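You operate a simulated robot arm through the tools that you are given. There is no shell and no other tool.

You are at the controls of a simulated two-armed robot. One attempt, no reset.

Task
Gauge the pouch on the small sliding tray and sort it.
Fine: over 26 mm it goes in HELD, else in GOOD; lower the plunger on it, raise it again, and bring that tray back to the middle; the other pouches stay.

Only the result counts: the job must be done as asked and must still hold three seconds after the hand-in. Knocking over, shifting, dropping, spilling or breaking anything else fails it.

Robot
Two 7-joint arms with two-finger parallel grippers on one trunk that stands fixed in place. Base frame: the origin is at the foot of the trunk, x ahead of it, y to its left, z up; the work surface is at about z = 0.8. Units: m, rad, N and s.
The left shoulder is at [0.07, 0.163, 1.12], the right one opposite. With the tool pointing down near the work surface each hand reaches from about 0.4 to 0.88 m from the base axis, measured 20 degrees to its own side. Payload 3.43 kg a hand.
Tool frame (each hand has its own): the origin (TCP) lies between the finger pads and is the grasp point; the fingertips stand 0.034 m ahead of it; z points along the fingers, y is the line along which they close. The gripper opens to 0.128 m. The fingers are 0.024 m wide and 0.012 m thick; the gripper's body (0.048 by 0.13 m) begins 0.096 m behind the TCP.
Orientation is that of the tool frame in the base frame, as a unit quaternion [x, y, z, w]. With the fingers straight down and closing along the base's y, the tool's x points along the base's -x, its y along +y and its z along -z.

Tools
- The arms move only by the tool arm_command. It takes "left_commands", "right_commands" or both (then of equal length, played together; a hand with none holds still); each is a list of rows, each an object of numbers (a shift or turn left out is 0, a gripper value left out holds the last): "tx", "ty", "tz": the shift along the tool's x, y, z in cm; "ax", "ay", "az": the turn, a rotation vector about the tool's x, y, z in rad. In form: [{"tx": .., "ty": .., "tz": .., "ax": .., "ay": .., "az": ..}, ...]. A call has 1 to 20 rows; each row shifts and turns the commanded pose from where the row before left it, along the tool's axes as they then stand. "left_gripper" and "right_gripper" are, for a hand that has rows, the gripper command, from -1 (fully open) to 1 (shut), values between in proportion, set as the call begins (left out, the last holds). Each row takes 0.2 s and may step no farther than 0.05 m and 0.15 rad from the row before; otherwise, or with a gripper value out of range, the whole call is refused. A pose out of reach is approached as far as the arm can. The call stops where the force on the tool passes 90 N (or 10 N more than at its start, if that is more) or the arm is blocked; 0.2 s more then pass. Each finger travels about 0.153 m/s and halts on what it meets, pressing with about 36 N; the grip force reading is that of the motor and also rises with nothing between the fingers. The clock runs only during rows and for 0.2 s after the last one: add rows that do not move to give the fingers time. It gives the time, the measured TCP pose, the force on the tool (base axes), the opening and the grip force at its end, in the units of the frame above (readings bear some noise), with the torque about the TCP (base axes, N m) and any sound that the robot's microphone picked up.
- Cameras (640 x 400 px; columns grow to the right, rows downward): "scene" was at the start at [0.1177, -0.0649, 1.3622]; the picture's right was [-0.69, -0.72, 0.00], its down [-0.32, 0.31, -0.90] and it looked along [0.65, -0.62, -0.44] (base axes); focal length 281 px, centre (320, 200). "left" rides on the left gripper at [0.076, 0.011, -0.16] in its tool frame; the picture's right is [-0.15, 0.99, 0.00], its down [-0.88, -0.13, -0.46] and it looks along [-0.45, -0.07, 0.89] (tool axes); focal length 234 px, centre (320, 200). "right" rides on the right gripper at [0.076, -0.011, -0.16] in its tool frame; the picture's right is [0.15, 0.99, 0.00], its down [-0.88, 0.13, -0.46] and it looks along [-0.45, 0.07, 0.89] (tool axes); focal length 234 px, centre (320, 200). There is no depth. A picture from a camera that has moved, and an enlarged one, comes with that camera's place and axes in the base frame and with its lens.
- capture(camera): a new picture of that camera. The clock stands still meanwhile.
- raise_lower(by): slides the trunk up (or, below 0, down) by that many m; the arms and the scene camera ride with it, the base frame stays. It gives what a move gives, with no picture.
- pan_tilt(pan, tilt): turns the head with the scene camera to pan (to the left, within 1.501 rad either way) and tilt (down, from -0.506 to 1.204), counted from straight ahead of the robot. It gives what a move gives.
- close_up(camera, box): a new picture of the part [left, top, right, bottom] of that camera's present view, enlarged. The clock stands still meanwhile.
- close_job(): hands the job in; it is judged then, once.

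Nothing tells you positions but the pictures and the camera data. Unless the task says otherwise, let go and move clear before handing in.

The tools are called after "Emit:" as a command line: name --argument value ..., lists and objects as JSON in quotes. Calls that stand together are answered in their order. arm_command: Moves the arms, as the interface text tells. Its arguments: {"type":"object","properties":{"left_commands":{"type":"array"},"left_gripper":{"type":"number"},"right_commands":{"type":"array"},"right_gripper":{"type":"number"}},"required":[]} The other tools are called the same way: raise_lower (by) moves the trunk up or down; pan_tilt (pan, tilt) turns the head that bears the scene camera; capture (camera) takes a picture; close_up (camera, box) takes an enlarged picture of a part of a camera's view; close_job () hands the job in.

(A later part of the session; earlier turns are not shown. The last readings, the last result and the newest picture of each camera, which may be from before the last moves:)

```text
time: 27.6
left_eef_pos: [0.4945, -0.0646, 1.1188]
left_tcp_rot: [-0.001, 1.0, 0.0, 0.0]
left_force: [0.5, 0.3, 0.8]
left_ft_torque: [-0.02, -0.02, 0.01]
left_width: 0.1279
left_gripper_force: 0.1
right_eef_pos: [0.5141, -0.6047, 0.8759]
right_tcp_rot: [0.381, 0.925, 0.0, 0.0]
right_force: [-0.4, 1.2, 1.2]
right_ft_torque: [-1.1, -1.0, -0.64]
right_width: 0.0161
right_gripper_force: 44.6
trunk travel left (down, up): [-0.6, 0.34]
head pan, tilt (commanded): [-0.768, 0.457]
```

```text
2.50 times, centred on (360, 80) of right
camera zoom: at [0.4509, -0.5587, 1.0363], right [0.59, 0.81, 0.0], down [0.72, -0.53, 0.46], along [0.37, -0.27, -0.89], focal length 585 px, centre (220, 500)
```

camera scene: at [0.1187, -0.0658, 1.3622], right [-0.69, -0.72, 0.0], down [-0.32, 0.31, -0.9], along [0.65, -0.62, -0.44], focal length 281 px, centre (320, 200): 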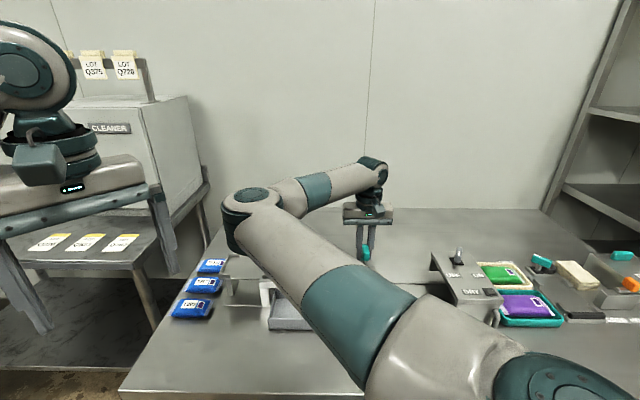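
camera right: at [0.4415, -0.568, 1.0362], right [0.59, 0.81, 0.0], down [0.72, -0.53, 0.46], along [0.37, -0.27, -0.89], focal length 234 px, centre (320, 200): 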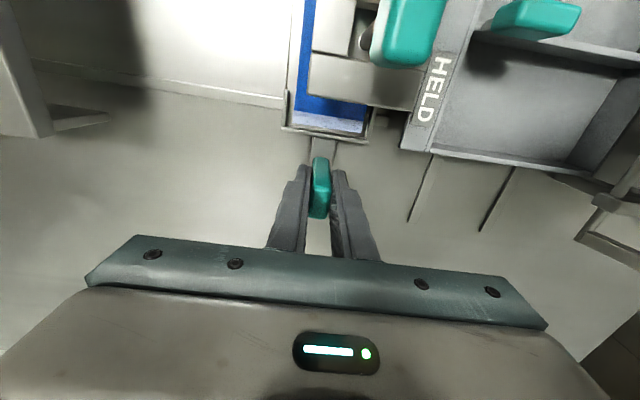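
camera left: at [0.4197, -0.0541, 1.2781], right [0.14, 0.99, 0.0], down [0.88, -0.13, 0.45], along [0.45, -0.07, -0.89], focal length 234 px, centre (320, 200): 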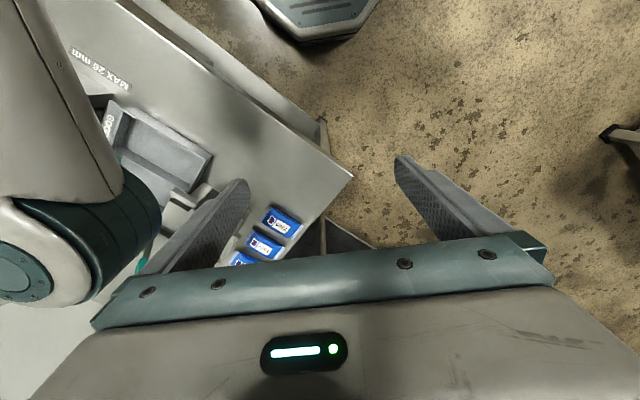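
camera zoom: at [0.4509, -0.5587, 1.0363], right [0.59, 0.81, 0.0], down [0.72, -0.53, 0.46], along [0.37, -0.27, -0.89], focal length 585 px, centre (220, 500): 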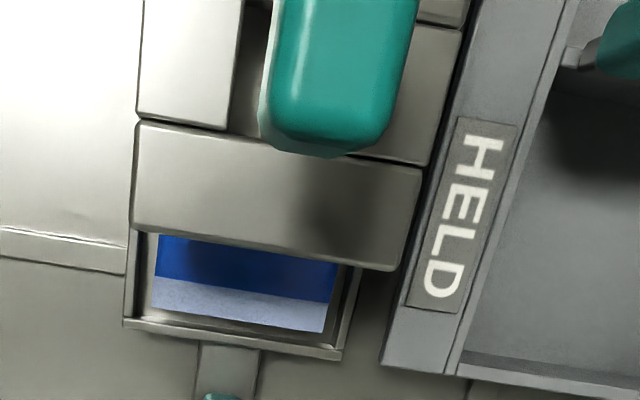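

The tray is centred under the plunger (within about 1 mm) and the load is near zero. I'll let go of the handle, rise, and look at the plunger knob.

Emit:
arm_command --right_commands '[{}, {}]' --right_gripper 0.22

Emit:
arm_command --right_commands '[{"tz": -4}, {"tz": -4}, {"tz": -4}, {"tz": -4}, {"tx": 4}, {"tx": 4}, {"tx": 2.4}, {}]'

Emit:
capture --camera "right"

Emit:
close_up --camera "right" --box '[250, 60, 390, 200]'

Emit:
capture --camera "left"

```text
time: 28.2
left_eef_pos: [0.4948, -0.0652, 1.1199]
left_tcp_rot: [-0.001, 1.0, -0.001, 0.0]
left_force: [0.5, 0.2, 0.2]
left_ft_torque: [0.01, 0.02, 0.0]
left_width: 0.1281
left_gripper_force: 0.1
right_eef_pos: [0.5129, -0.6053, 0.877]
right_tcp_rot: [0.381, 0.924, -0.001, 0.0]
right_force: [-0.3, -0.5, 0.3]
right_ft_torque: [0.02, 0.0, -0.03]
right_width: 0.0499
right_gripper_force: 0.1
trunk travel left (down, up): [-0.6, 0.34]
head pan, tilt (commanded): [-0.768, 0.457]
```

```text
time: 30.0
left_eef_pos: [0.4945, -0.0643, 1.1187]
left_tcp_rot: [-0.001, 1.0, 0.0, -0.001]
left_force: [-0.4, 0.4, 0.2]
left_ft_torque: [-0.02, 0.03, -0.01]
left_width: 0.1283
left_gripper_force: 0.0
right_eef_pos: [0.4401, -0.53, 1.0351]
right_tcp_rot: [0.381, 0.925, 0.0, 0.0]
right_force: [0.0, 0.1, -0.5]
right_ft_torque: [0.01, 0.01, 0.01]
right_width: 0.05
right_gripper_force: 0.1
trunk travel left (down, up): [-0.6, 0.34]
head pan, tilt (commanded): [-0.768, 0.457]
```

```text
taken
camera right: at [0.3771, -0.4841, 1.1953], right [0.59, 0.81, 0.0], down [0.72, -0.53, 0.46], along [0.37, -0.27, -0.89], focal length 234 px, centre (320, 200)
```

right: 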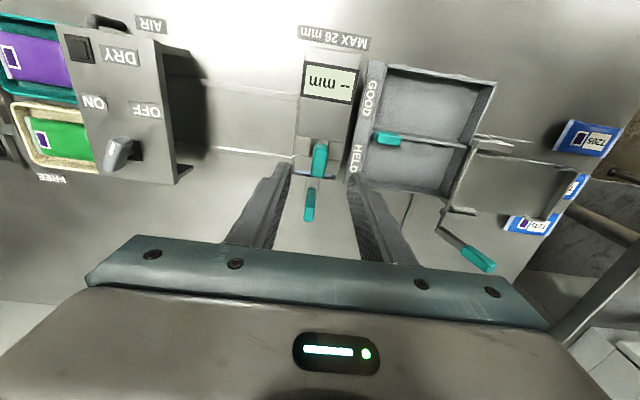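

```text
2.86 times, centred on (320, 130) of right
camera zoom: at [0.3771, -0.4841, 1.1953], right [0.59, 0.81, 0.0], down [0.72, -0.53, 0.46], along [0.37, -0.27, -0.89], focal length 669 px, centre (320, 400)
```

zoom: 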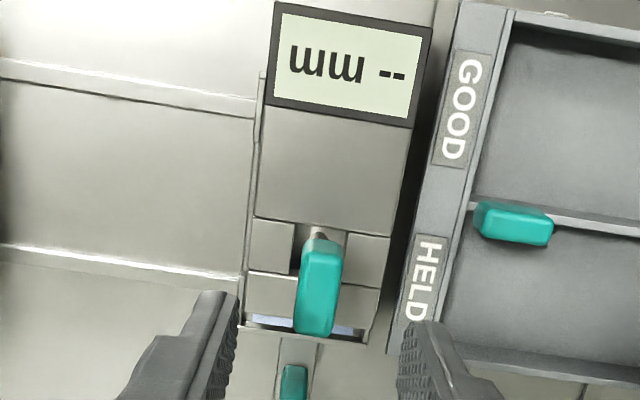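

```text
taken
camera left: at [0.419, -0.0535, 1.2782], right [0.15, 0.99, 0.0], down [0.88, -0.13, 0.46], along [0.45, -0.07, -0.89], focal length 234 px, centre (320, 200)
```

left: 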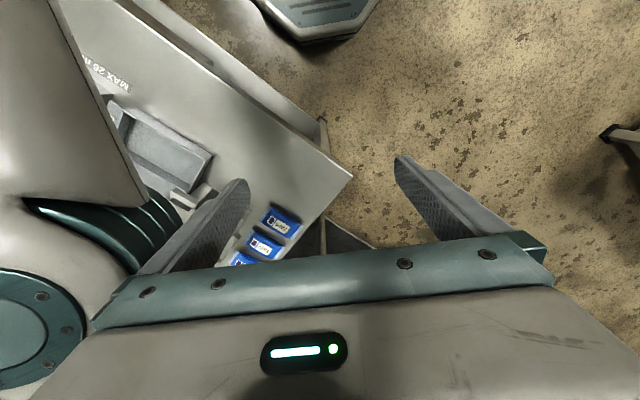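

The wrist camera sees both the knob (centred at a'≈0.684, l'≈-0.067, top z≈0.965) and the display, so I can read it from here. I'll come down over the knob and grip it.

Emit:
arm_command --right_commands '[{"tz": 2.3}, {"tz": 2.3}, {"tz": 2.1}, {}]'

Emit:
capture --camera "right"

Emit:
close_up --camera "right" --box '[250, 30, 410, 220]'

```text
time: 31.0
left_eef_pos: [0.4954, -0.0658, 1.1184]
left_tcp_rot: [-0.001, 1.0, -0.001, 0.0]
left_force: [1.0, 0.5, 0.3]
left_ft_torque: [-0.01, 0.04, 0.03]
left_width: 0.128
left_gripper_force: 0.0
right_eef_pos: [0.4393, -0.5329, 0.9691]
right_tcp_rot: [0.381, 0.925, 0.0, 0.0]
right_force: [0.4, 0.1, -0.4]
right_ft_torque: [-0.03, 0.02, 0.0]
right_width: 0.0499
right_gripper_force: 0.0
trunk travel left (down, up): [-0.6, 0.34]
head pan, tilt (commanded): [-0.768, 0.457]
```

```text
taken
camera right: at [0.3766, -0.4862, 1.1285], right [0.59, 0.81, 0.0], down [0.72, -0.53, 0.46], along [0.37, -0.27, -0.89], focal length 234 px, centre (320, 200)
```

right: 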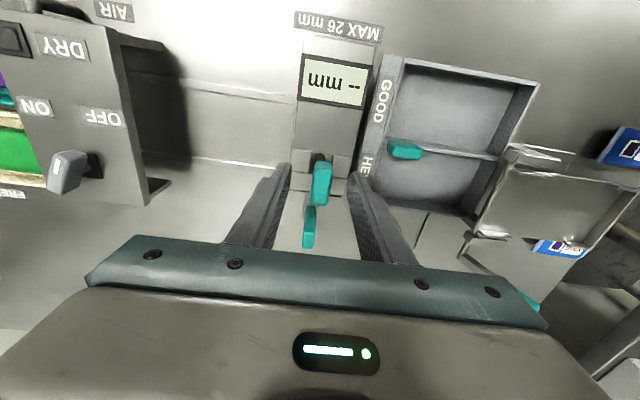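

```text
2.11 times, centred on (330, 125) of right
camera zoom: at [0.3766, -0.4862, 1.1285], right [0.59, 0.81, 0.0], down [0.72, -0.53, 0.46], along [0.37, -0.27, -0.89], focal length 493 px, centre (299, 358)
```

zoom: 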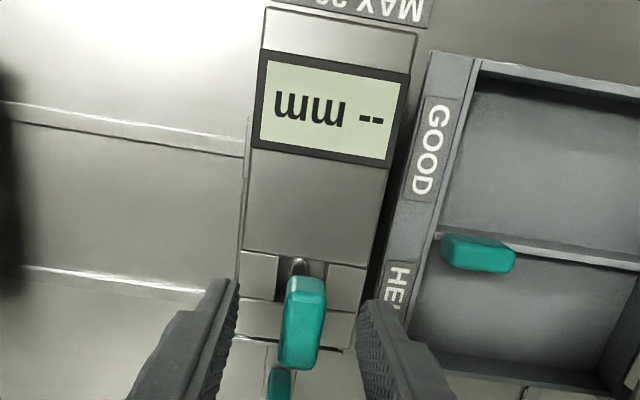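

The knob lies centred between the fingers. I'll drop another 6 mm and close on it.

Emit:
arm_command --right_commands '[{"tz": 0.6}, {}]'

Emit:
arm_command --right_commands '[{}, {}, {}]' --right_gripper 1.0

Emit:
close_up --camera "right" --box '[250, 30, 410, 220]'

```text
time: 31.6
left_eef_pos: [0.4944, -0.0649, 1.1194]
left_tcp_rot: [-0.002, 1.0, 0.0, 0.0]
left_force: [0.1, -0.2, 0.2]
left_ft_torque: [0.01, -0.03, 0.0]
left_width: 0.128
left_gripper_force: 0.1
right_eef_pos: [0.4388, -0.5323, 0.9641]
right_tcp_rot: [0.381, 0.925, 0.0, 0.0]
right_force: [-0.2, -0.7, 0.3]
right_ft_torque: [0.02, 0.01, 0.01]
right_width: 0.0497
right_gripper_force: 0.2
trunk travel left (down, up): [-0.6, 0.34]
head pan, tilt (commanded): [-0.768, 0.457]
```

```text
time: 32.4
left_eef_pos: [0.4962, -0.0635, 1.1189]
left_tcp_rot: [-0.001, 1.0, 0.0, 0.0]
left_force: [-0.1, 0.6, 0.8]
left_ft_torque: [0.0, 0.0, -0.03]
left_width: 0.1282
left_gripper_force: 0.1
right_eef_pos: [0.4405, -0.5324, 0.9629]
right_tcp_rot: [0.38, 0.925, 0.0, 0.0]
right_force: [3.3, 5.1, -1.3]
right_ft_torque: [0.4, 0.07, -0.28]
right_width: 0.0154
right_gripper_force: 44.7
trunk travel left (down, up): [-0.6, 0.34]
head pan, tilt (commanded): [-0.768, 0.457]
```

```text
2.11 times, centred on (330, 125) of right
camera zoom: at [0.3777, -0.4852, 1.1227], right [0.59, 0.81, 0.0], down [0.72, -0.53, 0.46], along [0.37, -0.27, -0.89], focal length 493 px, centre (299, 358)
```

zoom: 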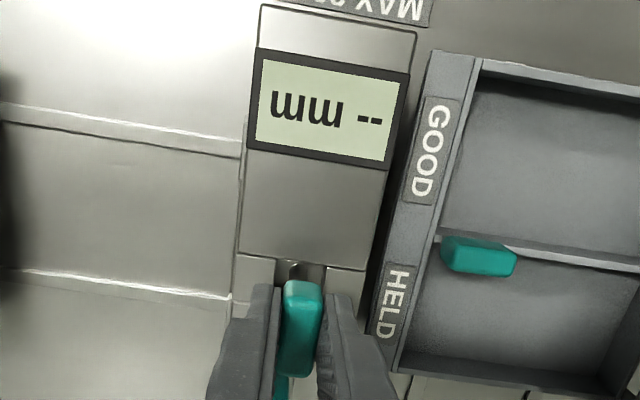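

Knob gripped (15 mm). I'll relieve the small sideways load and lower the plunger in small steps, watching the force.

Emit:
arm_command --right_commands '[{"ty": 0.06}, {"tz": 0.3}, {"tz": 0.3}, {}]'

Emit:
close_up --camera "right" --box '[250, 30, 410, 220]'

```text
time: 33.4
left_eef_pos: [0.4954, -0.063, 1.119]
left_tcp_rot: [-0.001, 1.0, -0.001, 0.0]
left_force: [0.3, -0.6, 0.4]
left_ft_torque: [-0.02, 0.01, 0.0]
left_width: 0.1278
left_gripper_force: 0.0
right_eef_pos: [0.4406, -0.5312, 0.9581]
right_tcp_rot: [0.381, 0.925, 0.0, 0.0]
right_force: [4.5, 8.6, -1.7]
right_ft_torque: [0.46, 0.05, -0.23]
right_width: 0.0154
right_gripper_force: 45.0
trunk travel left (down, up): [-0.6, 0.34]
head pan, tilt (commanded): [-0.768, 0.457]
```

```text
2.11 times, centred on (330, 125) of right
camera zoom: at [0.3777, -0.4851, 1.1173], right [0.59, 0.81, 0.0], down [0.72, -0.53, 0.46], along [0.37, -0.27, -0.89], focal length 493 px, centre (299, 358)
```

zoom: 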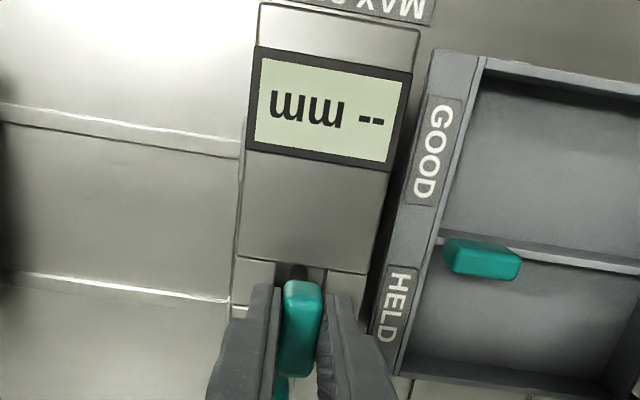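

Plunger has come down about 5 mm freely. Continuing down in small steps while easing the sideways load.

Emit:
arm_command --right_commands '[{"ty": 0.1}, {"tz": 0.3}, {"tz": 0.2}, {}]'

Emit:
close_up --camera "right" --box '[250, 30, 410, 220]'

```text
time: 34.4
left_eef_pos: [0.4957, -0.0645, 1.1201]
left_tcp_rot: [-0.001, 1.0, 0.0, 0.0]
left_force: [0.4, -0.3, 0.1]
left_ft_torque: [0.03, 0.01, 0.0]
left_width: 0.1279
left_gripper_force: 0.2
right_eef_pos: [0.4402, -0.5319, 0.9533]
right_tcp_rot: [0.38, 0.925, -0.002, -0.001]
right_force: [-0.9, 4.6, -1.8]
right_ft_torque: [0.48, 0.28, -0.23]
right_width: 0.0158
right_gripper_force: 44.9
trunk travel left (down, up): [-0.6, 0.34]
head pan, tilt (commanded): [-0.768, 0.457]
```

```text
2.11 times, centred on (330, 125) of right
camera zoom: at [0.3777, -0.4849, 1.1127], right [0.59, 0.8, 0.0], down [0.72, -0.53, 0.46], along [0.37, -0.27, -0.89], focal length 493 px, centre (299, 358)
```

zoom: 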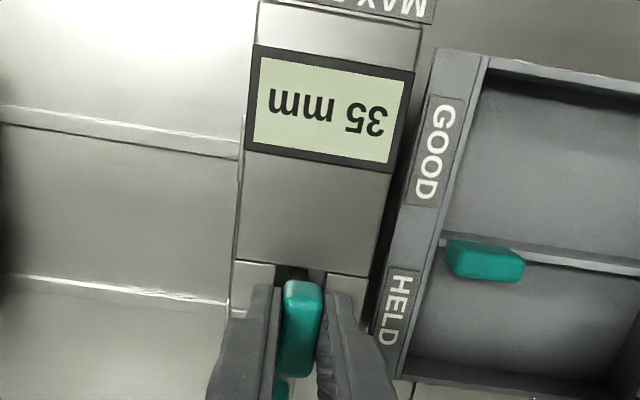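

The display now reads live, "35 mm", and nothing resists yet. I keep lowering until the plunger rests on the pouch.

Emit:
arm_command --right_commands '[{"tz": 0.2}, {"tz": 0.2}, {}]'

Emit:
close_up --camera "right" --box '[250, 30, 410, 220]'

```text
time: 35.2
left_eef_pos: [0.4949, -0.0643, 1.1214]
left_tcp_rot: [-0.001, 1.0, 0.0, 0.0]
left_force: [-0.3, -0.1, 0.0]
left_ft_torque: [0.01, 0.02, -0.02]
left_width: 0.1282
left_gripper_force: 0.0
right_eef_pos: [0.4403, -0.5324, 0.9485]
right_tcp_rot: [0.381, 0.924, -0.001, 0.0]
right_force: [-2.1, 3.6, 4.3]
right_ft_torque: [0.8, 0.69, -0.23]
right_width: 0.0157
right_gripper_force: 44.7
trunk travel left (down, up): [-0.6, 0.34]
head pan, tilt (commanded): [-0.768, 0.457]
```

```text
2.11 times, centred on (330, 125) of right
camera zoom: at [0.3777, -0.4849, 1.1085], right [0.59, 0.81, 0.0], down [0.72, -0.53, 0.46], along [0.37, -0.27, -0.89], focal length 493 px, centre (299, 358)
```

zoom: 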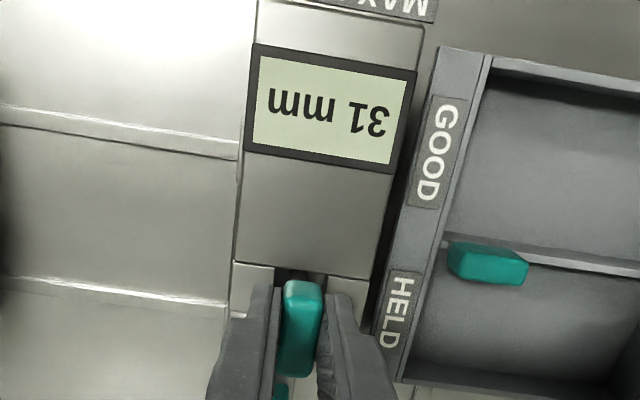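

Reading 31 mm, with vertical force starting to rise. I'll go on in 1–2 mm steps to see whether it's real contact.

Emit:
arm_command --right_commands '[{"tz": 0.15}, {}]'

Emit:
close_up --camera "right" --box '[250, 30, 410, 220]'

```text
time: 35.8
left_eef_pos: [0.4938, -0.0642, 1.1202]
left_tcp_rot: [-0.001, 1.0, -0.002, 0.001]
left_force: [-0.4, 0.8, 0.3]
left_ft_torque: [-0.01, -0.01, 0.01]
left_width: 0.128
left_gripper_force: 0.1
right_eef_pos: [0.4414, -0.5318, 0.9485]
right_tcp_rot: [0.381, 0.925, -0.002, 0.001]
right_force: [1.9, -0.7, 16.3]
right_ft_torque: [0.79, 0.69, -0.28]
right_width: 0.0155
right_gripper_force: 44.1
trunk travel left (down, up): [-0.6, 0.34]
head pan, tilt (commanded): [-0.768, 0.457]
```

```text
2.11 times, centred on (330, 125) of right
camera zoom: at [0.3773, -0.4845, 1.1082], right [0.59, 0.81, 0.0], down [0.72, -0.53, 0.46], along [0.37, -0.27, -0.89], focal length 493 px, centre (299, 358)
```

zoom: 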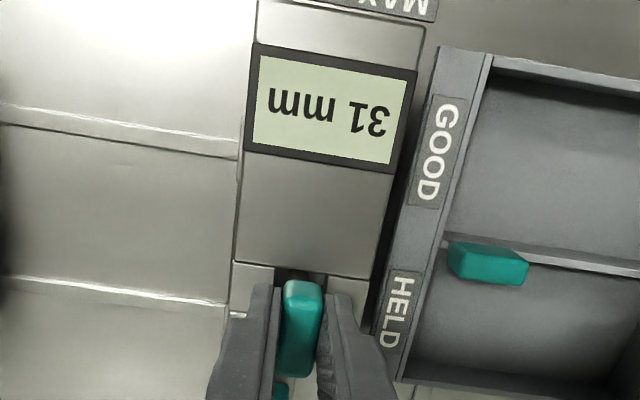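

At 31 mm the plunger stopped moving while the force rose to 16 N, so it rests on the pouch: 31 mm > 26 mm, which means HELD. Now I raise the plunger back to its starting height.

Emit:
arm_command --right_commands '[{"tz": -0.4}, {"tz": -0.4}, {"tz": -0.4}, {"tz": -0.45}, {}]'

Emit:
close_up --camera "right" --box '[250, 30, 410, 220]'

```text
time: 37.0
left_eef_pos: [0.4957, -0.0661, 1.1192]
left_tcp_rot: [-0.001, 1.0, 0.001, -0.001]
left_force: [0.3, 0.1, 0.4]
left_ft_torque: [-0.01, -0.01, 0.03]
left_width: 0.1278
left_gripper_force: 0.1
right_eef_pos: [0.4409, -0.5313, 0.963]
right_tcp_rot: [0.381, 0.924, 0.0, 0.0]
right_force: [-1.1, -1.0, -3.0]
right_ft_torque: [0.54, 0.63, -0.22]
right_width: 0.0155
right_gripper_force: 45.3
trunk travel left (down, up): [-0.6, 0.34]
head pan, tilt (commanded): [-0.768, 0.457]
```

```text
2.11 times, centred on (330, 125) of right
camera zoom: at [0.3778, -0.4852, 1.1227], right [0.59, 0.81, 0.0], down [0.72, -0.53, 0.45], along [0.37, -0.27, -0.89], focal length 493 px, centre (299, 358)
```

zoom: 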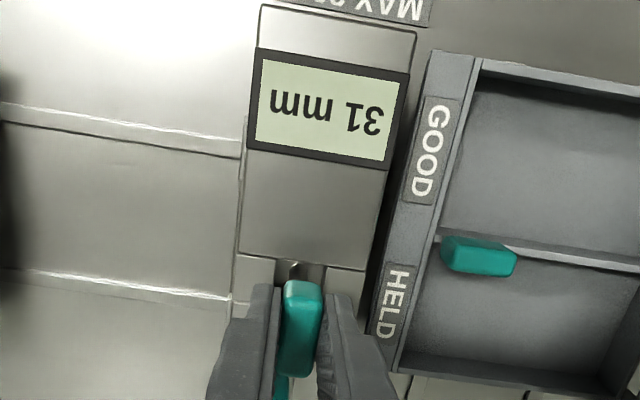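

The plunger is back at its starting height and the display holds 31 mm. I'll let go, rise clear, and check that it stays up.

Emit:
arm_command --right_commands '[{"tz": -0.1}, {}]'

Emit:
arm_command --right_commands '[{}, {}]' --right_gripper 0.22

Emit:
arm_command --right_commands '[{"tz": -2.4}, {"tz": -4.6}, {}]'

Emit:
close_up --camera "right" --box '[250, 60, 390, 200]'

```text
time: 37.6
left_eef_pos: [0.4954, -0.0654, 1.1189]
left_tcp_rot: [0.0, 1.0, 0.001, 0.0]
left_force: [-0.3, 0.2, 0.6]
left_ft_torque: [0.01, 0.01, 0.04]
left_width: 0.128
left_gripper_force: 0.1
right_eef_pos: [0.4397, -0.5316, 0.9634]
right_tcp_rot: [0.381, 0.925, 0.0, -0.001]
right_force: [-3.7, 3.0, -16.3]
right_ft_torque: [-0.84, -0.77, -0.22]
right_width: 0.0154
right_gripper_force: 44.7
trunk travel left (down, up): [-0.6, 0.34]
head pan, tilt (commanded): [-0.768, 0.457]
```

```text
time: 38.2
left_eef_pos: [0.4964, -0.0644, 1.1197]
left_tcp_rot: [0.0, 1.0, 0.0, 0.0]
left_force: [0.3, -0.1, 0.0]
left_ft_torque: [-0.03, 0.05, 0.01]
left_width: 0.1279
left_gripper_force: 0.0
right_eef_pos: [0.4403, -0.5307, 0.9643]
right_tcp_rot: [0.381, 0.925, 0.0, 0.0]
right_force: [0.4, 0.3, -0.5]
right_ft_torque: [0.05, -0.02, 0.01]
right_width: 0.0502
right_gripper_force: 0.0
trunk travel left (down, up): [-0.6, 0.34]
head pan, tilt (commanded): [-0.768, 0.457]
```

```text
time: 39.0
left_eef_pos: [0.4955, -0.0646, 1.1188]
left_tcp_rot: [-0.001, 1.0, -0.001, 0.0]
left_force: [0.5, -0.9, 0.1]
left_ft_torque: [0.0, -0.02, -0.02]
left_width: 0.128
left_gripper_force: 0.0
right_eef_pos: [0.442, -0.5314, 1.0348]
right_tcp_rot: [0.381, 0.925, 0.0, 0.0]
right_force: [-0.2, -0.2, 0.5]
right_ft_torque: [0.03, 0.0, 0.02]
right_width: 0.0501
right_gripper_force: 0.1
trunk travel left (down, up): [-0.6, 0.34]
head pan, tilt (commanded): [-0.768, 0.457]
```

```text
2.86 times, centred on (320, 130) of right
camera zoom: at [0.3791, -0.4841, 1.1938], right [0.59, 0.81, 0.0], down [0.72, -0.53, 0.46], along [0.37, -0.27, -0.89], focal length 669 px, centre (320, 400)
```

zoom: 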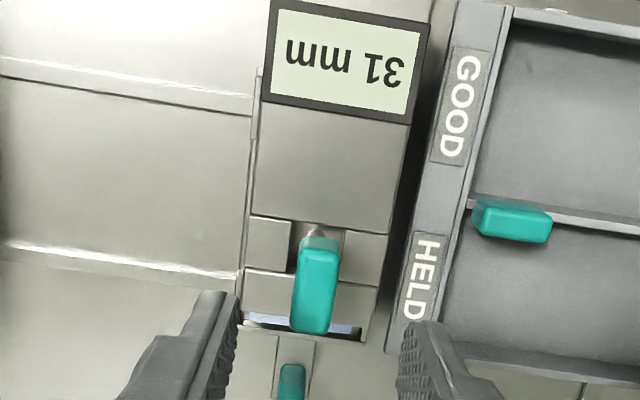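

Plunger is up against its top stop and stays there. Now back to the tray handle to bring the tray to the middle.

Emit:
arm_command --right_commands '[{"tx": -4}, {"tx": -4}, {"tx": -2.3, "ty": -0.1}, {"tz": 4}, {"tz": 4}, {}]'

Emit:
capture --camera "right"

```text
time: 40.4
left_eef_pos: [0.4941, -0.0636, 1.12]
left_tcp_rot: [-0.001, 1.0, -0.001, 0.001]
left_force: [0.1, -0.3, 0.8]
left_ft_torque: [0.02, 0.01, 0.0]
left_width: 0.128
left_gripper_force: 0.2
right_eef_pos: [0.511, -0.6043, 0.9532]
right_tcp_rot: [0.381, 0.925, -0.001, 0.001]
right_force: [0.2, -0.4, -0.3]
right_ft_torque: [-0.02, 0.01, 0.01]
right_width: 0.0499
right_gripper_force: 0.0
trunk travel left (down, up): [-0.6, 0.34]
head pan, tilt (commanded): [-0.768, 0.457]
```

```text
taken
camera right: at [0.4489, -0.558, 1.114], right [0.59, 0.81, 0.0], down [0.72, -0.53, 0.46], along [0.37, -0.27, -0.89], focal length 234 px, centre (320, 200)
```

right: 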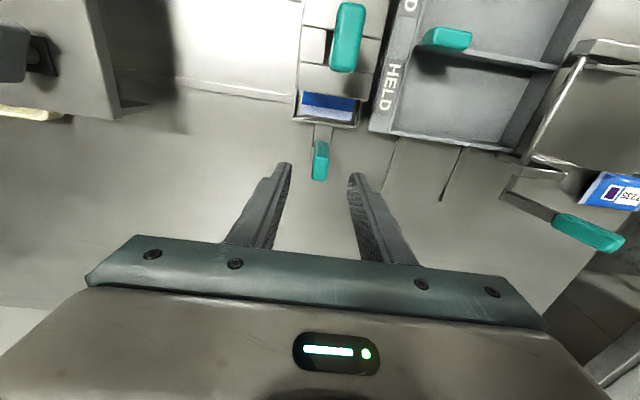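

The handle is between the fingers. I'll lower, grip it, and slide the tray right by the same distance.

Emit:
arm_command --right_commands '[{"tz": 2.5}, {"tz": 2.6}, {"tz": 2.6}, {}]'

Emit:
arm_command --right_commands '[{}, {}, {}]' --right_gripper 1.0

```text
time: 41.4
left_eef_pos: [0.4955, -0.0646, 1.1191]
left_tcp_rot: [-0.001, 1.0, -0.001, 0.0]
left_force: [-0.5, 0.3, -0.3]
left_ft_torque: [0.0, 0.0, 0.01]
left_width: 0.1279
left_gripper_force: 0.1
right_eef_pos: [0.512, -0.6047, 0.8775]
right_tcp_rot: [0.381, 0.924, 0.0, 0.0]
right_force: [0.1, 0.6, 0.0]
right_ft_torque: [0.03, 0.0, 0.02]
right_width: 0.0497
right_gripper_force: 0.0
trunk travel left (down, up): [-0.6, 0.34]
head pan, tilt (commanded): [-0.768, 0.457]
```

```text
time: 42.2
left_eef_pos: [0.4945, -0.0643, 1.1184]
left_tcp_rot: [-0.001, 1.0, 0.001, 0.001]
left_force: [-1.1, 0.1, 0.1]
left_ft_torque: [0.02, -0.01, -0.02]
left_width: 0.1279
left_gripper_force: 0.1
right_eef_pos: [0.5124, -0.6051, 0.8767]
right_tcp_rot: [0.381, 0.925, -0.001, 0.0]
right_force: [0.6, 1.9, -1.3]
right_ft_torque: [-0.32, -0.53, -0.6]
right_width: 0.0159
right_gripper_force: 45.7
trunk travel left (down, up): [-0.6, 0.34]
head pan, tilt (commanded): [-0.768, 0.457]
```

Handle gripped again. Sliding back to the right by 12.5 cm, with a slight correction for the rail direction.

Emit:
arm_command --right_commands '[{"ty": -1}, {"ty": -1.5, "tx": 0.02}, {"ty": -1.5, "tx": 0.02}, {"ty": -1.5, "tx": 0.02}, {"ty": -1.5, "tx": 0.02}, {"ty": -1.5, "tx": 0.02}, {"ty": -1.5, "tx": 0.02}, {"ty": -1.5, "tx": 0.02}, {"ty": -1}, {}]'

Emit:
capture --camera "right"

```text
time: 44.4
left_eef_pos: [0.4946, -0.0654, 1.1199]
left_tcp_rot: [-0.001, 1.0, 0.0, 0.0]
left_force: [-0.3, 0.2, -1.2]
left_ft_torque: [-0.01, 0.01, 0.0]
left_width: 0.1281
left_gripper_force: 0.0
right_eef_pos: [0.4244, -0.6929, 0.877]
right_tcp_rot: [0.382, 0.924, 0.0, 0.0]
right_force: [4.0, -5.0, 5.8]
right_ft_torque: [1.26, 0.62, -0.69]
right_width: 0.0158
right_gripper_force: 45.0
trunk travel left (down, up): [-0.6, 0.34]
head pan, tilt (commanded): [-0.768, 0.457]
```

```text
taken
camera right: at [0.3616, -0.6465, 1.0367], right [0.59, 0.81, 0.0], down [0.72, -0.53, 0.46], along [0.37, -0.27, -0.89], focal length 234 px, centre (320, 200)
```

right: 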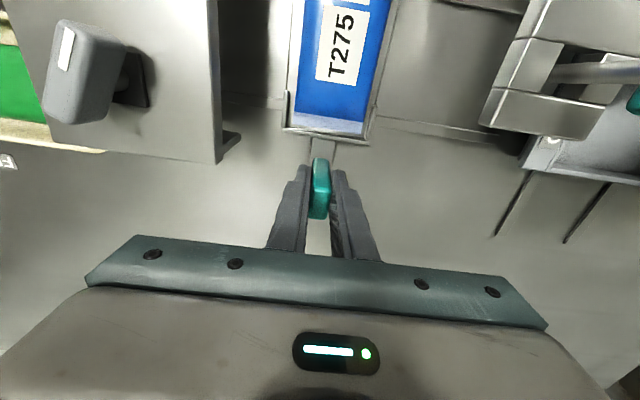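

The tray is back at its original position (l'≈-0.194). I'll release the handle, rise, and move above the pouch to look.

Emit:
arm_command --right_commands '[{}, {}]' --right_gripper 0.22

Emit:
arm_command --right_commands '[{"tz": -4}, {"tz": -4}, {"tz": -4}, {"tz": -4}, {"tx": 4}, {"tx": 4}, {"tx": 2.6}, {}]'

Emit:
capture --camera "right"

Emit:
close_up --camera "right" --box '[240, 60, 400, 220]'

```text
time: 45.0
left_eef_pos: [0.4947, -0.0644, 1.1196]
left_tcp_rot: [-0.001, 1.0, 0.0, -0.001]
left_force: [-0.3, 0.7, 0.5]
left_ft_torque: [0.0, 0.03, 0.0]
left_width: 0.1278
left_gripper_force: 0.0
right_eef_pos: [0.4242, -0.6923, 0.8762]
right_tcp_rot: [0.381, 0.925, -0.001, 0.0]
right_force: [-0.7, 0.0, 0.7]
right_ft_torque: [0.01, 0.02, 0.03]
right_width: 0.05
right_gripper_force: 0.0
trunk travel left (down, up): [-0.6, 0.34]
head pan, tilt (commanded): [-0.768, 0.457]
```

```text
time: 46.8
left_eef_pos: [0.4963, -0.0651, 1.1193]
left_tcp_rot: [-0.001, 1.0, 0.0, 0.0]
left_force: [0.0, -1.0, -0.9]
left_ft_torque: [-0.03, 0.0, 0.02]
left_width: 0.1279
left_gripper_force: 0.1
right_eef_pos: [0.3481, -0.6182, 1.0383]
right_tcp_rot: [0.381, 0.924, 0.0, -0.001]
right_force: [0.5, -0.5, -0.5]
right_ft_torque: [-0.04, -0.02, 0.01]
right_width: 0.0499
right_gripper_force: 0.0
trunk travel left (down, up): [-0.6, 0.34]
head pan, tilt (commanded): [-0.768, 0.457]
```

```text
taken
camera right: at [0.2862, -0.5715, 1.1981], right [0.59, 0.81, 0.0], down [0.72, -0.53, 0.46], along [0.37, -0.27, -0.89], focal length 234 px, centre (320, 200)
```

right: 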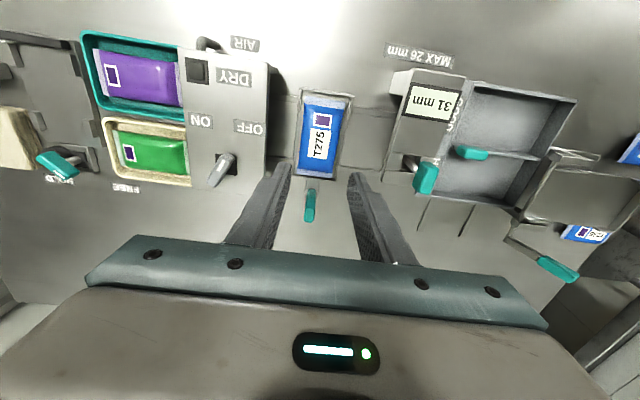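

```text
2.50 times, centred on (320, 140) of right
camera zoom: at [0.2862, -0.5715, 1.1981], right [0.59, 0.81, 0.0], down [0.72, -0.53, 0.46], along [0.37, -0.27, -0.89], focal length 585 px, centre (320, 350)
```

zoom: 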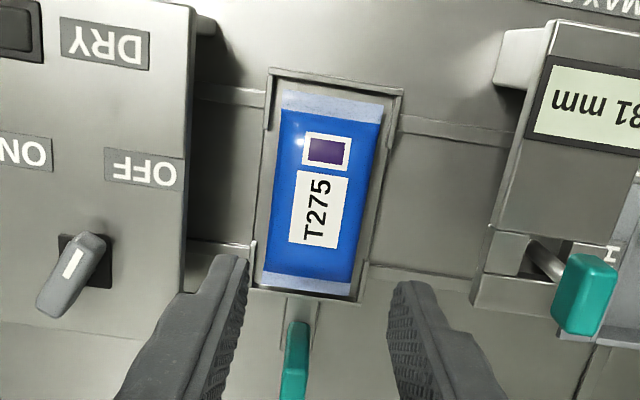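

The display still shows 31 mm, the tray is centred and the plunger is up. The right forearm will come near the left hand when I reach the bins, so I'll look left first to move that hand away safely.

Emit:
pan_tilt --pan 0.3 --tilt 0.45

Emit:
capture --camera "scene"

```text
time: 48.1
left_eef_pos: [0.4952, -0.0651, 1.119]
left_tcp_rot: [-0.001, 1.0, 0.0, 0.0]
left_force: [0.6, 0.1, 0.6]
left_ft_torque: [-0.03, 0.03, -0.02]
left_width: 0.1281
left_gripper_force: 0.1
right_eef_pos: [0.3485, -0.6184, 1.0388]
right_tcp_rot: [0.381, 0.925, 0.001, 0.0]
right_force: [0.8, 0.0, 0.3]
right_ft_torque: [-0.05, 0.03, 0.01]
right_width: 0.05
right_gripper_force: 0.1
trunk travel left (down, up): [-0.6, 0.34]
head pan, tilt (commanded): [0.3, 0.45]
```

```text
taken
camera scene: at [0.1395, 0.026, 1.3629], right [0.3, -0.96, 0.0], down [-0.42, -0.13, -0.9], along [0.86, 0.27, -0.44], focal length 281 px, centre (320, 200)
```

scene: 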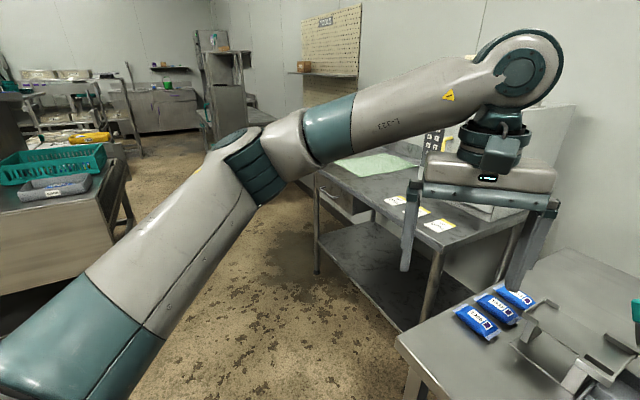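

There's open floor to the left of the left hand, so I'll shift it up and 20 cm to its own side, then return the head to the bench.

Emit:
arm_command --left_commands '[{"tz": -3, "ty": 2}, {"tz": -3, "ty": 4}, {"tz": -3, "ty": 4}, {"ty": 4}, {"ty": 4}, {"ty": 3}, {}]'

Emit:
pan_tilt --pan -0.768 --tilt 0.457

Emit:
capture --camera "scene"

```text
time: 49.7
left_eef_pos: [0.4955, 0.1463, 1.2097]
left_tcp_rot: [-0.001, 1.0, 0.001, 0.001]
left_force: [0.8, 0.5, 0.1]
left_ft_torque: [0.04, 0.01, -0.02]
left_width: 0.1282
left_gripper_force: 0.1
right_eef_pos: [0.3482, -0.6179, 1.0377]
right_tcp_rot: [0.381, 0.925, 0.0, -0.001]
right_force: [0.1, 0.1, -0.3]
right_ft_torque: [0.02, 0.03, 0.05]
right_width: 0.0501
right_gripper_force: 0.0
trunk travel left (down, up): [-0.6, 0.34]
head pan, tilt (commanded): [0.3, 0.45]
```

```text
time: 51.0
left_eef_pos: [0.4956, 0.1469, 1.2108]
left_tcp_rot: [0.0, 1.0, 0.0, 0.0]
left_force: [0.4, 0.2, 0.4]
left_ft_torque: [0.0, -0.03, -0.02]
left_width: 0.1283
left_gripper_force: 0.1
right_eef_pos: [0.3489, -0.6184, 1.0381]
right_tcp_rot: [0.381, 0.925, 0.0, 0.001]
right_force: [-0.6, 0.0, 0.0]
right_ft_torque: [0.01, -0.02, 0.01]
right_width: 0.0499
right_gripper_force: 0.1
trunk travel left (down, up): [-0.6, 0.34]
head pan, tilt (commanded): [-0.768, 0.457]
```

```text
taken
camera scene: at [0.1177, -0.0646, 1.3622], right [-0.69, -0.72, 0.0], down [-0.32, 0.31, -0.9], along [0.65, -0.62, -0.44], focal length 281 px, centre (320, 200)
```

scene: 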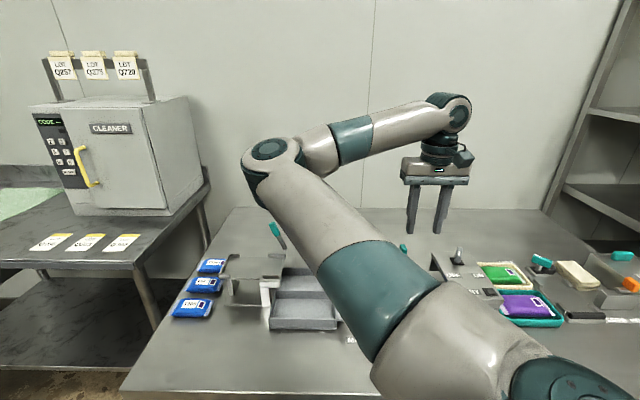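

Left arm is clear. Before picking the pouch, I'll rehearse at the bins: move over HELD and turn the hand 90° to check reach and measure the compartment.

Emit:
arm_command --right_commands '[{"tz": -3}, {"tz": -3}, {"ty": 4.5, "tx": -0.5}, {"ty": 4.5, "tx": -0.5}, {"ty": 4.5, "tx": -0.5}, {"ty": 4.5, "tx": -0.5}, {"ty": 4.5, "tx": -0.5}, {"ty": 4.5, "tx": -0.3}, {}]'

Emit:
capture --camera "right"

Emit:
close_up --camera "right" --box '[240, 60, 400, 200]'

```text
time: 53.0
left_eef_pos: [0.496, 0.1451, 1.2114]
left_tcp_rot: [-0.001, 1.0, 0.0, 0.0]
left_force: [-0.4, 0.0, 0.3]
left_ft_torque: [0.02, -0.02, -0.01]
left_width: 0.1281
left_gripper_force: 0.1
right_eef_pos: [0.5548, -0.4497, 1.0988]
right_tcp_rot: [0.382, 0.924, 0.0, 0.0]
right_force: [0.9, -0.9, -0.1]
right_ft_torque: [0.05, -0.02, 0.0]
right_width: 0.05
right_gripper_force: 0.1
trunk travel left (down, up): [-0.6, 0.34]
head pan, tilt (commanded): [-0.768, 0.457]
```

```text
taken
camera right: at [0.4929, -0.403, 1.2579], right [0.59, 0.81, 0.0], down [0.72, -0.53, 0.46], along [0.37, -0.27, -0.89], focal length 234 px, centre (320, 200)
```

right: 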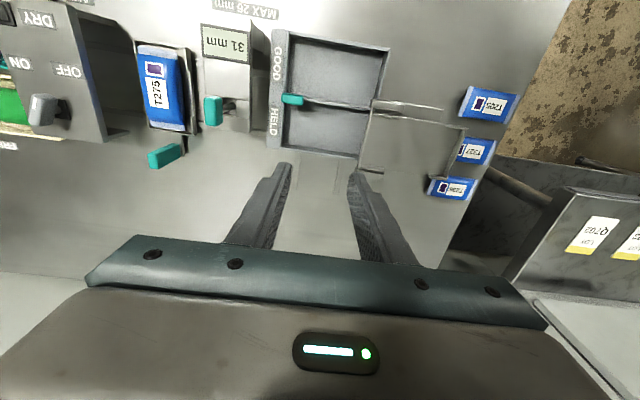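

```text
2.86 times, centred on (320, 130) of right
camera zoom: at [0.4929, -0.403, 1.2579], right [0.59, 0.81, 0.0], down [0.72, -0.53, 0.46], along [0.37, -0.27, -0.89], focal length 669 px, centre (320, 400)
```

zoom: 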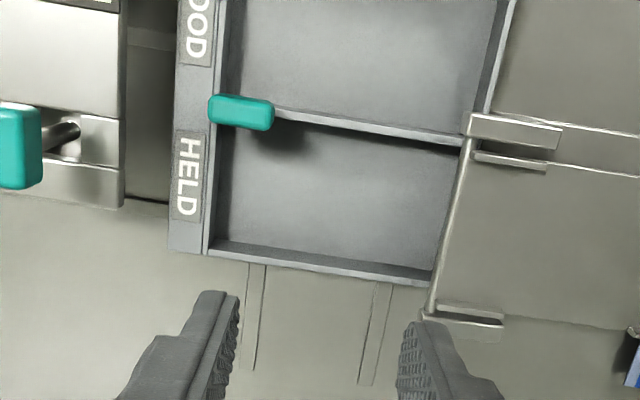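

HELD is about 7.3 by 13.7 cm inside, and the neighbouring platform overhangs its left end a little, so the pouch must go in with its long side along the bench. I'll rehearse the 90° turn here.

Emit:
arm_command --right_commands '[{"az": -0.1428}, {"az": -0.1428}, {"az": -0.1428}, {"az": -0.1428}, {"az": -0.1428}, {"az": -0.1428}, {"az": -0.1428}, {"az": -0.1428}, {"az": -0.1428}, {"az": -0.1428}, {"az": -0.1428}, {}]'

Emit:
capture --camera "right"

Emit:
close_up --camera "right" --box '[230, 60, 410, 240]'

Emit:
capture --camera "scene"

Emit:
capture --camera "left"

```text
time: 55.6
left_eef_pos: [0.4959, 0.1475, 1.211]
left_tcp_rot: [-0.001, 1.0, 0.0, 0.0]
left_force: [-0.4, 0.0, -0.4]
left_ft_torque: [0.0, 0.02, 0.01]
left_width: 0.1279
left_gripper_force: 0.1
right_eef_pos: [0.5578, -0.4462, 1.0969]
right_tcp_rot: [-0.386, 0.923, 0.001, 0.0]
right_force: [0.2, -0.9, 1.1]
right_ft_torque: [-0.03, 0.01, -0.02]
right_width: 0.0498
right_gripper_force: 0.1
trunk travel left (down, up): [-0.6, 0.34]
head pan, tilt (commanded): [-0.768, 0.457]
```

```text
taken
camera right: at [0.5122, -0.5062, 1.2574], right [-0.81, 0.59, 0.0], down [0.53, 0.72, 0.46], along [0.27, 0.37, -0.89], focal length 234 px, centre (320, 200)
```

right: 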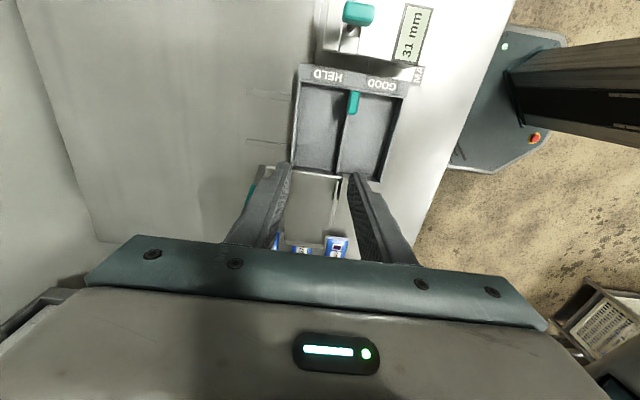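

```text
2.22 times, centred on (320, 150) of right
camera zoom: at [0.5122, -0.5062, 1.2574], right [-0.81, 0.59, 0.0], down [0.53, 0.72, 0.46], along [0.27, 0.37, -0.89], focal length 520 px, centre (320, 311)
```

zoom: 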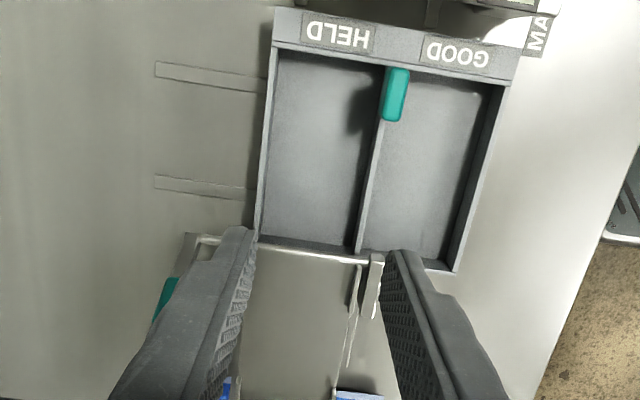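

```text
taken
camera scene: at [0.1177, -0.0647, 1.3622], right [-0.69, -0.72, 0.0], down [-0.32, 0.31, -0.9], along [0.65, -0.62, -0.44], focal length 281 px, centre (320, 200)
```

scene: 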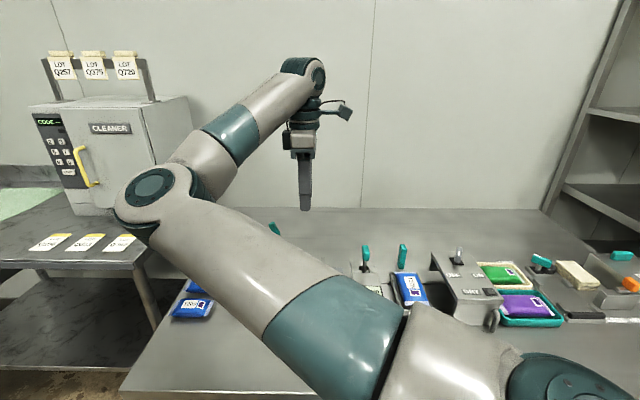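

```text
taken
camera left: at [0.4197, 0.1583, 1.3696], right [0.15, 0.99, 0.0], down [0.88, -0.13, 0.46], along [0.45, -0.07, -0.89], focal length 234 px, centre (320, 200)
```

left: 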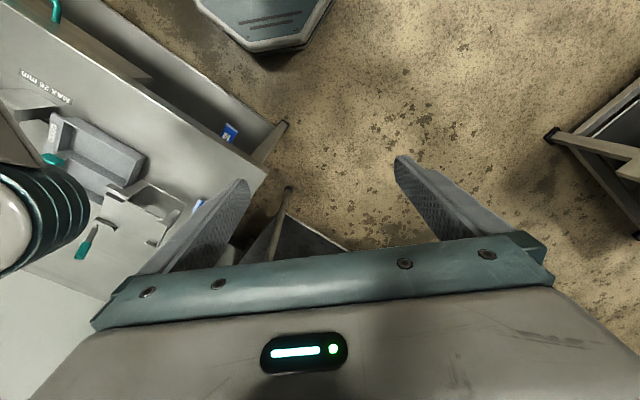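

The turn reaches fine and puts the hand right over HELD: opening about a'=0.670–0.748, l'=0.009–0.142, centred near the present hand position. I'll turn back and return above the pouch.

Emit:
arm_command --right_commands '[{"az": 0.1428}, {"az": 0.1428}, {"az": 0.1428}, {"az": 0.1428}, {"az": 0.1428}, {"az": 0.1428}, {"az": 0.1428}, {"az": 0.1428}, {"az": 0.1428}, {"az": 0.1428}, {"az": 0.1428}, {"ty": -4.5, "tx": 0.4}, {"ty": -4.5, "tx": 0.4}, {"ty": -4.5, "tx": 0.4}, {"ty": -4.5, "tx": 0.4}, {"ty": -4.5, "tx": 0.4}, {"ty": -4.4, "tx": 0.3}, {}]' --right_gripper -0.25

Emit:
capture --camera "right"

Emit:
close_up --camera "right" --box '[250, 60, 390, 190]'

```text
time: 59.4
left_eef_pos: [0.4961, 0.1479, 1.2115]
left_tcp_rot: [-0.001, 1.0, -0.001, -0.001]
left_force: [-0.2, -0.1, -0.3]
left_ft_torque: [-0.02, 0.0, 0.01]
left_width: 0.1278
left_gripper_force: 0.0
right_eef_pos: [0.3511, -0.6205, 1.0985]
right_tcp_rot: [0.381, 0.925, 0.0, 0.0]
right_force: [-0.2, -0.7, 0.7]
right_ft_torque: [-0.04, 0.0, -0.02]
right_width: 0.0799
right_gripper_force: 0.1
trunk travel left (down, up): [-0.6, 0.34]
head pan, tilt (commanded): [-0.768, 0.457]
```

```text
taken
camera right: at [0.2884, -0.5734, 1.2583], right [0.59, 0.81, 0.0], down [0.72, -0.53, 0.46], along [0.37, -0.27, -0.89], focal length 234 px, centre (320, 200)
```

right: 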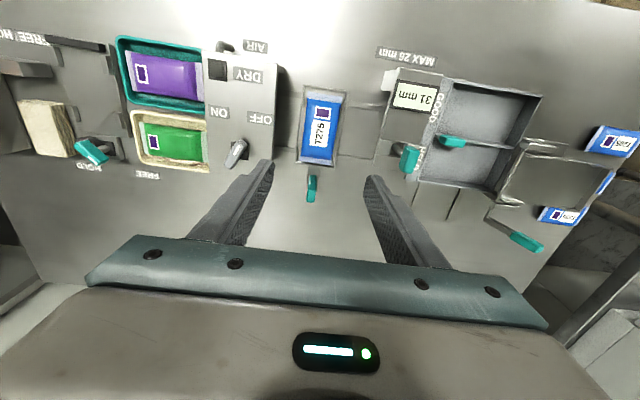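

```text
3.08 times, centred on (320, 125) of right
camera zoom: at [0.2884, -0.5734, 1.2583], right [0.59, 0.81, 0.0], down [0.72, -0.53, 0.46], along [0.37, -0.27, -0.89], focal length 720 px, centre (320, 431)
```

zoom: 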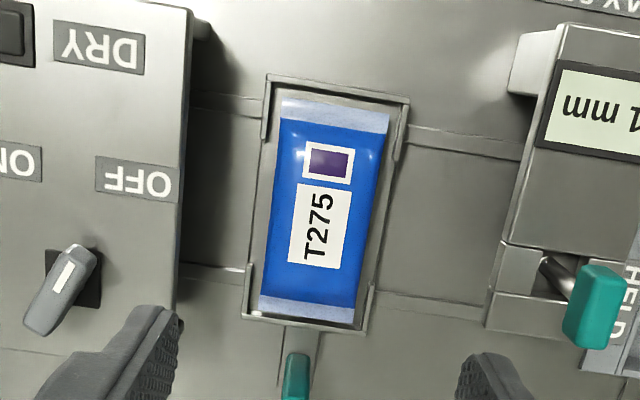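

The pouch is about 12.1 × 6 cm, centred at a'≈0.688, l'≈-0.193, nearly under the hand. I'll trim position and descend with the fingers 8 cm apart, pausing just above to check.

Emit:
arm_command --right_commands '[{"tx": -0.15, "ty": 0.15, "tz": 3}, {"tz": 4}, {"tz": 4}, {"tz": 4}, {"tz": 3}, {}]'

Emit:
capture --camera "right"

Emit:
close_up --camera "right" --box '[220, 60, 420, 230]'

```text
time: 60.8
left_eef_pos: [0.497, 0.1467, 1.2101]
left_tcp_rot: [-0.001, 1.0, 0.0, 0.0]
left_force: [-0.6, 0.1, -0.6]
left_ft_torque: [-0.02, 0.0, 0.01]
left_width: 0.128
left_gripper_force: 0.1
right_eef_pos: [0.3527, -0.621, 0.9165]
right_tcp_rot: [0.381, 0.924, 0.0, 0.0]
right_force: [-0.2, 0.2, 0.6]
right_ft_torque: [0.0, 0.0, 0.03]
right_width: 0.0801
right_gripper_force: 0.2
trunk travel left (down, up): [-0.6, 0.34]
head pan, tilt (commanded): [-0.768, 0.457]
```

```text
taken
camera right: at [0.2918, -0.574, 1.0764], right [0.59, 0.81, 0.0], down [0.72, -0.53, 0.46], along [0.37, -0.27, -0.89], focal length 234 px, centre (320, 200)
```

right: 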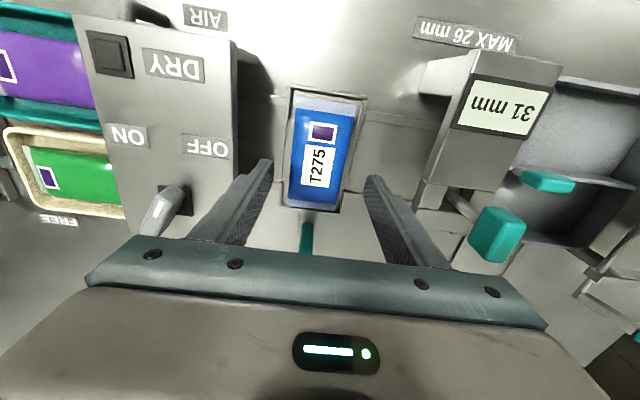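

```text
2.35 times, centred on (320, 145) of right
camera zoom: at [0.2918, -0.574, 1.0764], right [0.59, 0.81, 0.0], down [0.72, -0.53, 0.46], along [0.37, -0.27, -0.89], focal length 551 px, centre (320, 329)
```

zoom: 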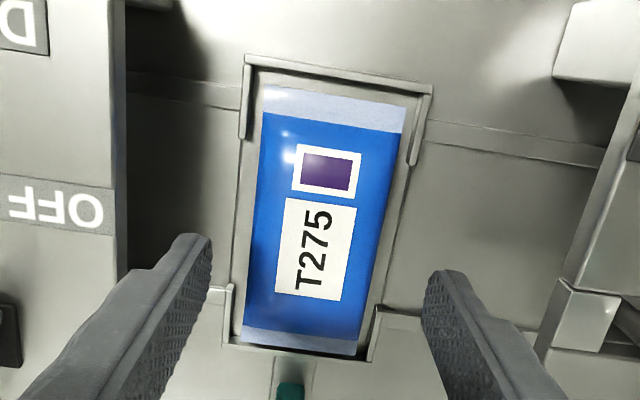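

Centred over the pouch. Lowering the last 5 cm so the fingertips stand beside the pouch just above the tray floor.

Emit:
arm_command --right_commands '[{"tz": 2}, {"tz": 2}, {"tz": 1}, {}]'

Emit:
close_up --camera "right" --box '[200, 40, 440, 240]'

```text
time: 61.8
left_eef_pos: [0.4957, 0.1474, 1.2101]
left_tcp_rot: [-0.001, 1.0, 0.0, 0.0]
left_force: [-0.4, 0.6, -0.3]
left_ft_torque: [-0.01, -0.01, 0.01]
left_width: 0.1282
left_gripper_force: 0.1
right_eef_pos: [0.3541, -0.6216, 0.8665]
right_tcp_rot: [0.382, 0.924, 0.0, -0.001]
right_force: [0.3, 0.1, 0.3]
right_ft_torque: [0.03, 0.01, 0.0]
right_width: 0.0801
right_gripper_force: 0.1
trunk travel left (down, up): [-0.6, 0.34]
head pan, tilt (commanded): [-0.768, 0.457]
```

```text
2.00 times, centred on (320, 140) of right
camera zoom: at [0.2923, -0.5751, 1.0269], right [0.59, 0.81, 0.0], down [0.72, -0.53, 0.46], along [0.37, -0.27, -0.89], focal length 468 px, centre (320, 320)
```

zoom: 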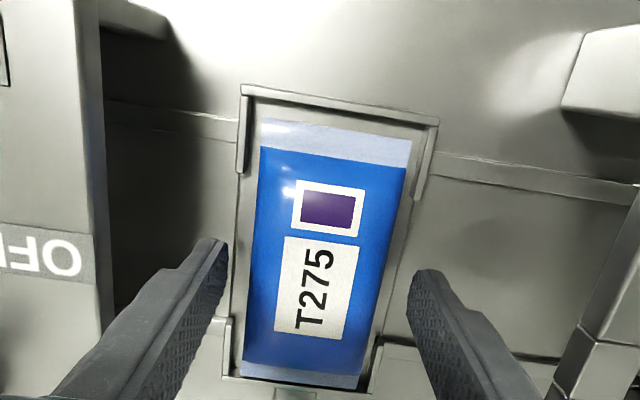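

Fingers are on either side of the pouch, clear of the dryer and the corner rims. Closing now.

Emit:
arm_command --right_commands '[{}, {}, {}]' --right_gripper 1.0

Emit:
close_up --camera "right" --box '[200, 40, 440, 240]'

```text
time: 62.6
left_eef_pos: [0.496, 0.1471, 1.2122]
left_tcp_rot: [-0.001, 1.0, 0.0, 0.0]
left_force: [0.4, 0.2, -0.3]
left_ft_torque: [-0.03, 0.0, -0.03]
left_width: 0.128
left_gripper_force: 0.0
right_eef_pos: [0.3549, -0.6208, 0.8666]
right_tcp_rot: [0.38, 0.925, 0.0, 0.0]
right_force: [0.6, 0.1, 0.5]
right_ft_torque: [0.02, -0.02, -0.03]
right_width: 0.0593
right_gripper_force: 36.5
trunk travel left (down, up): [-0.6, 0.34]
head pan, tilt (commanded): [-0.768, 0.457]
```

```text
2.00 times, centred on (320, 140) of right
camera zoom: at [0.2924, -0.5751, 1.027], right [0.59, 0.81, 0.0], down [0.72, -0.53, 0.46], along [0.37, -0.27, -0.89], focal length 468 px, centre (320, 320)
```

zoom: 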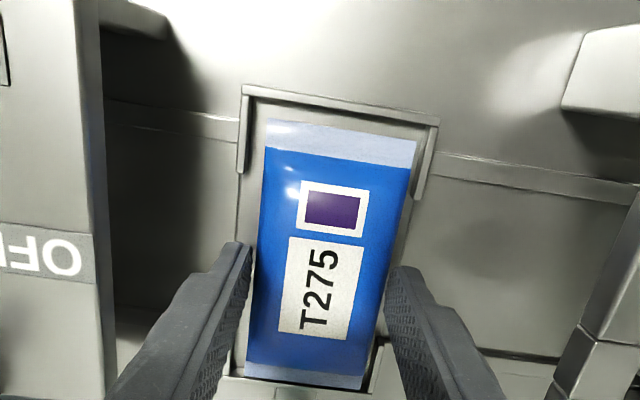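

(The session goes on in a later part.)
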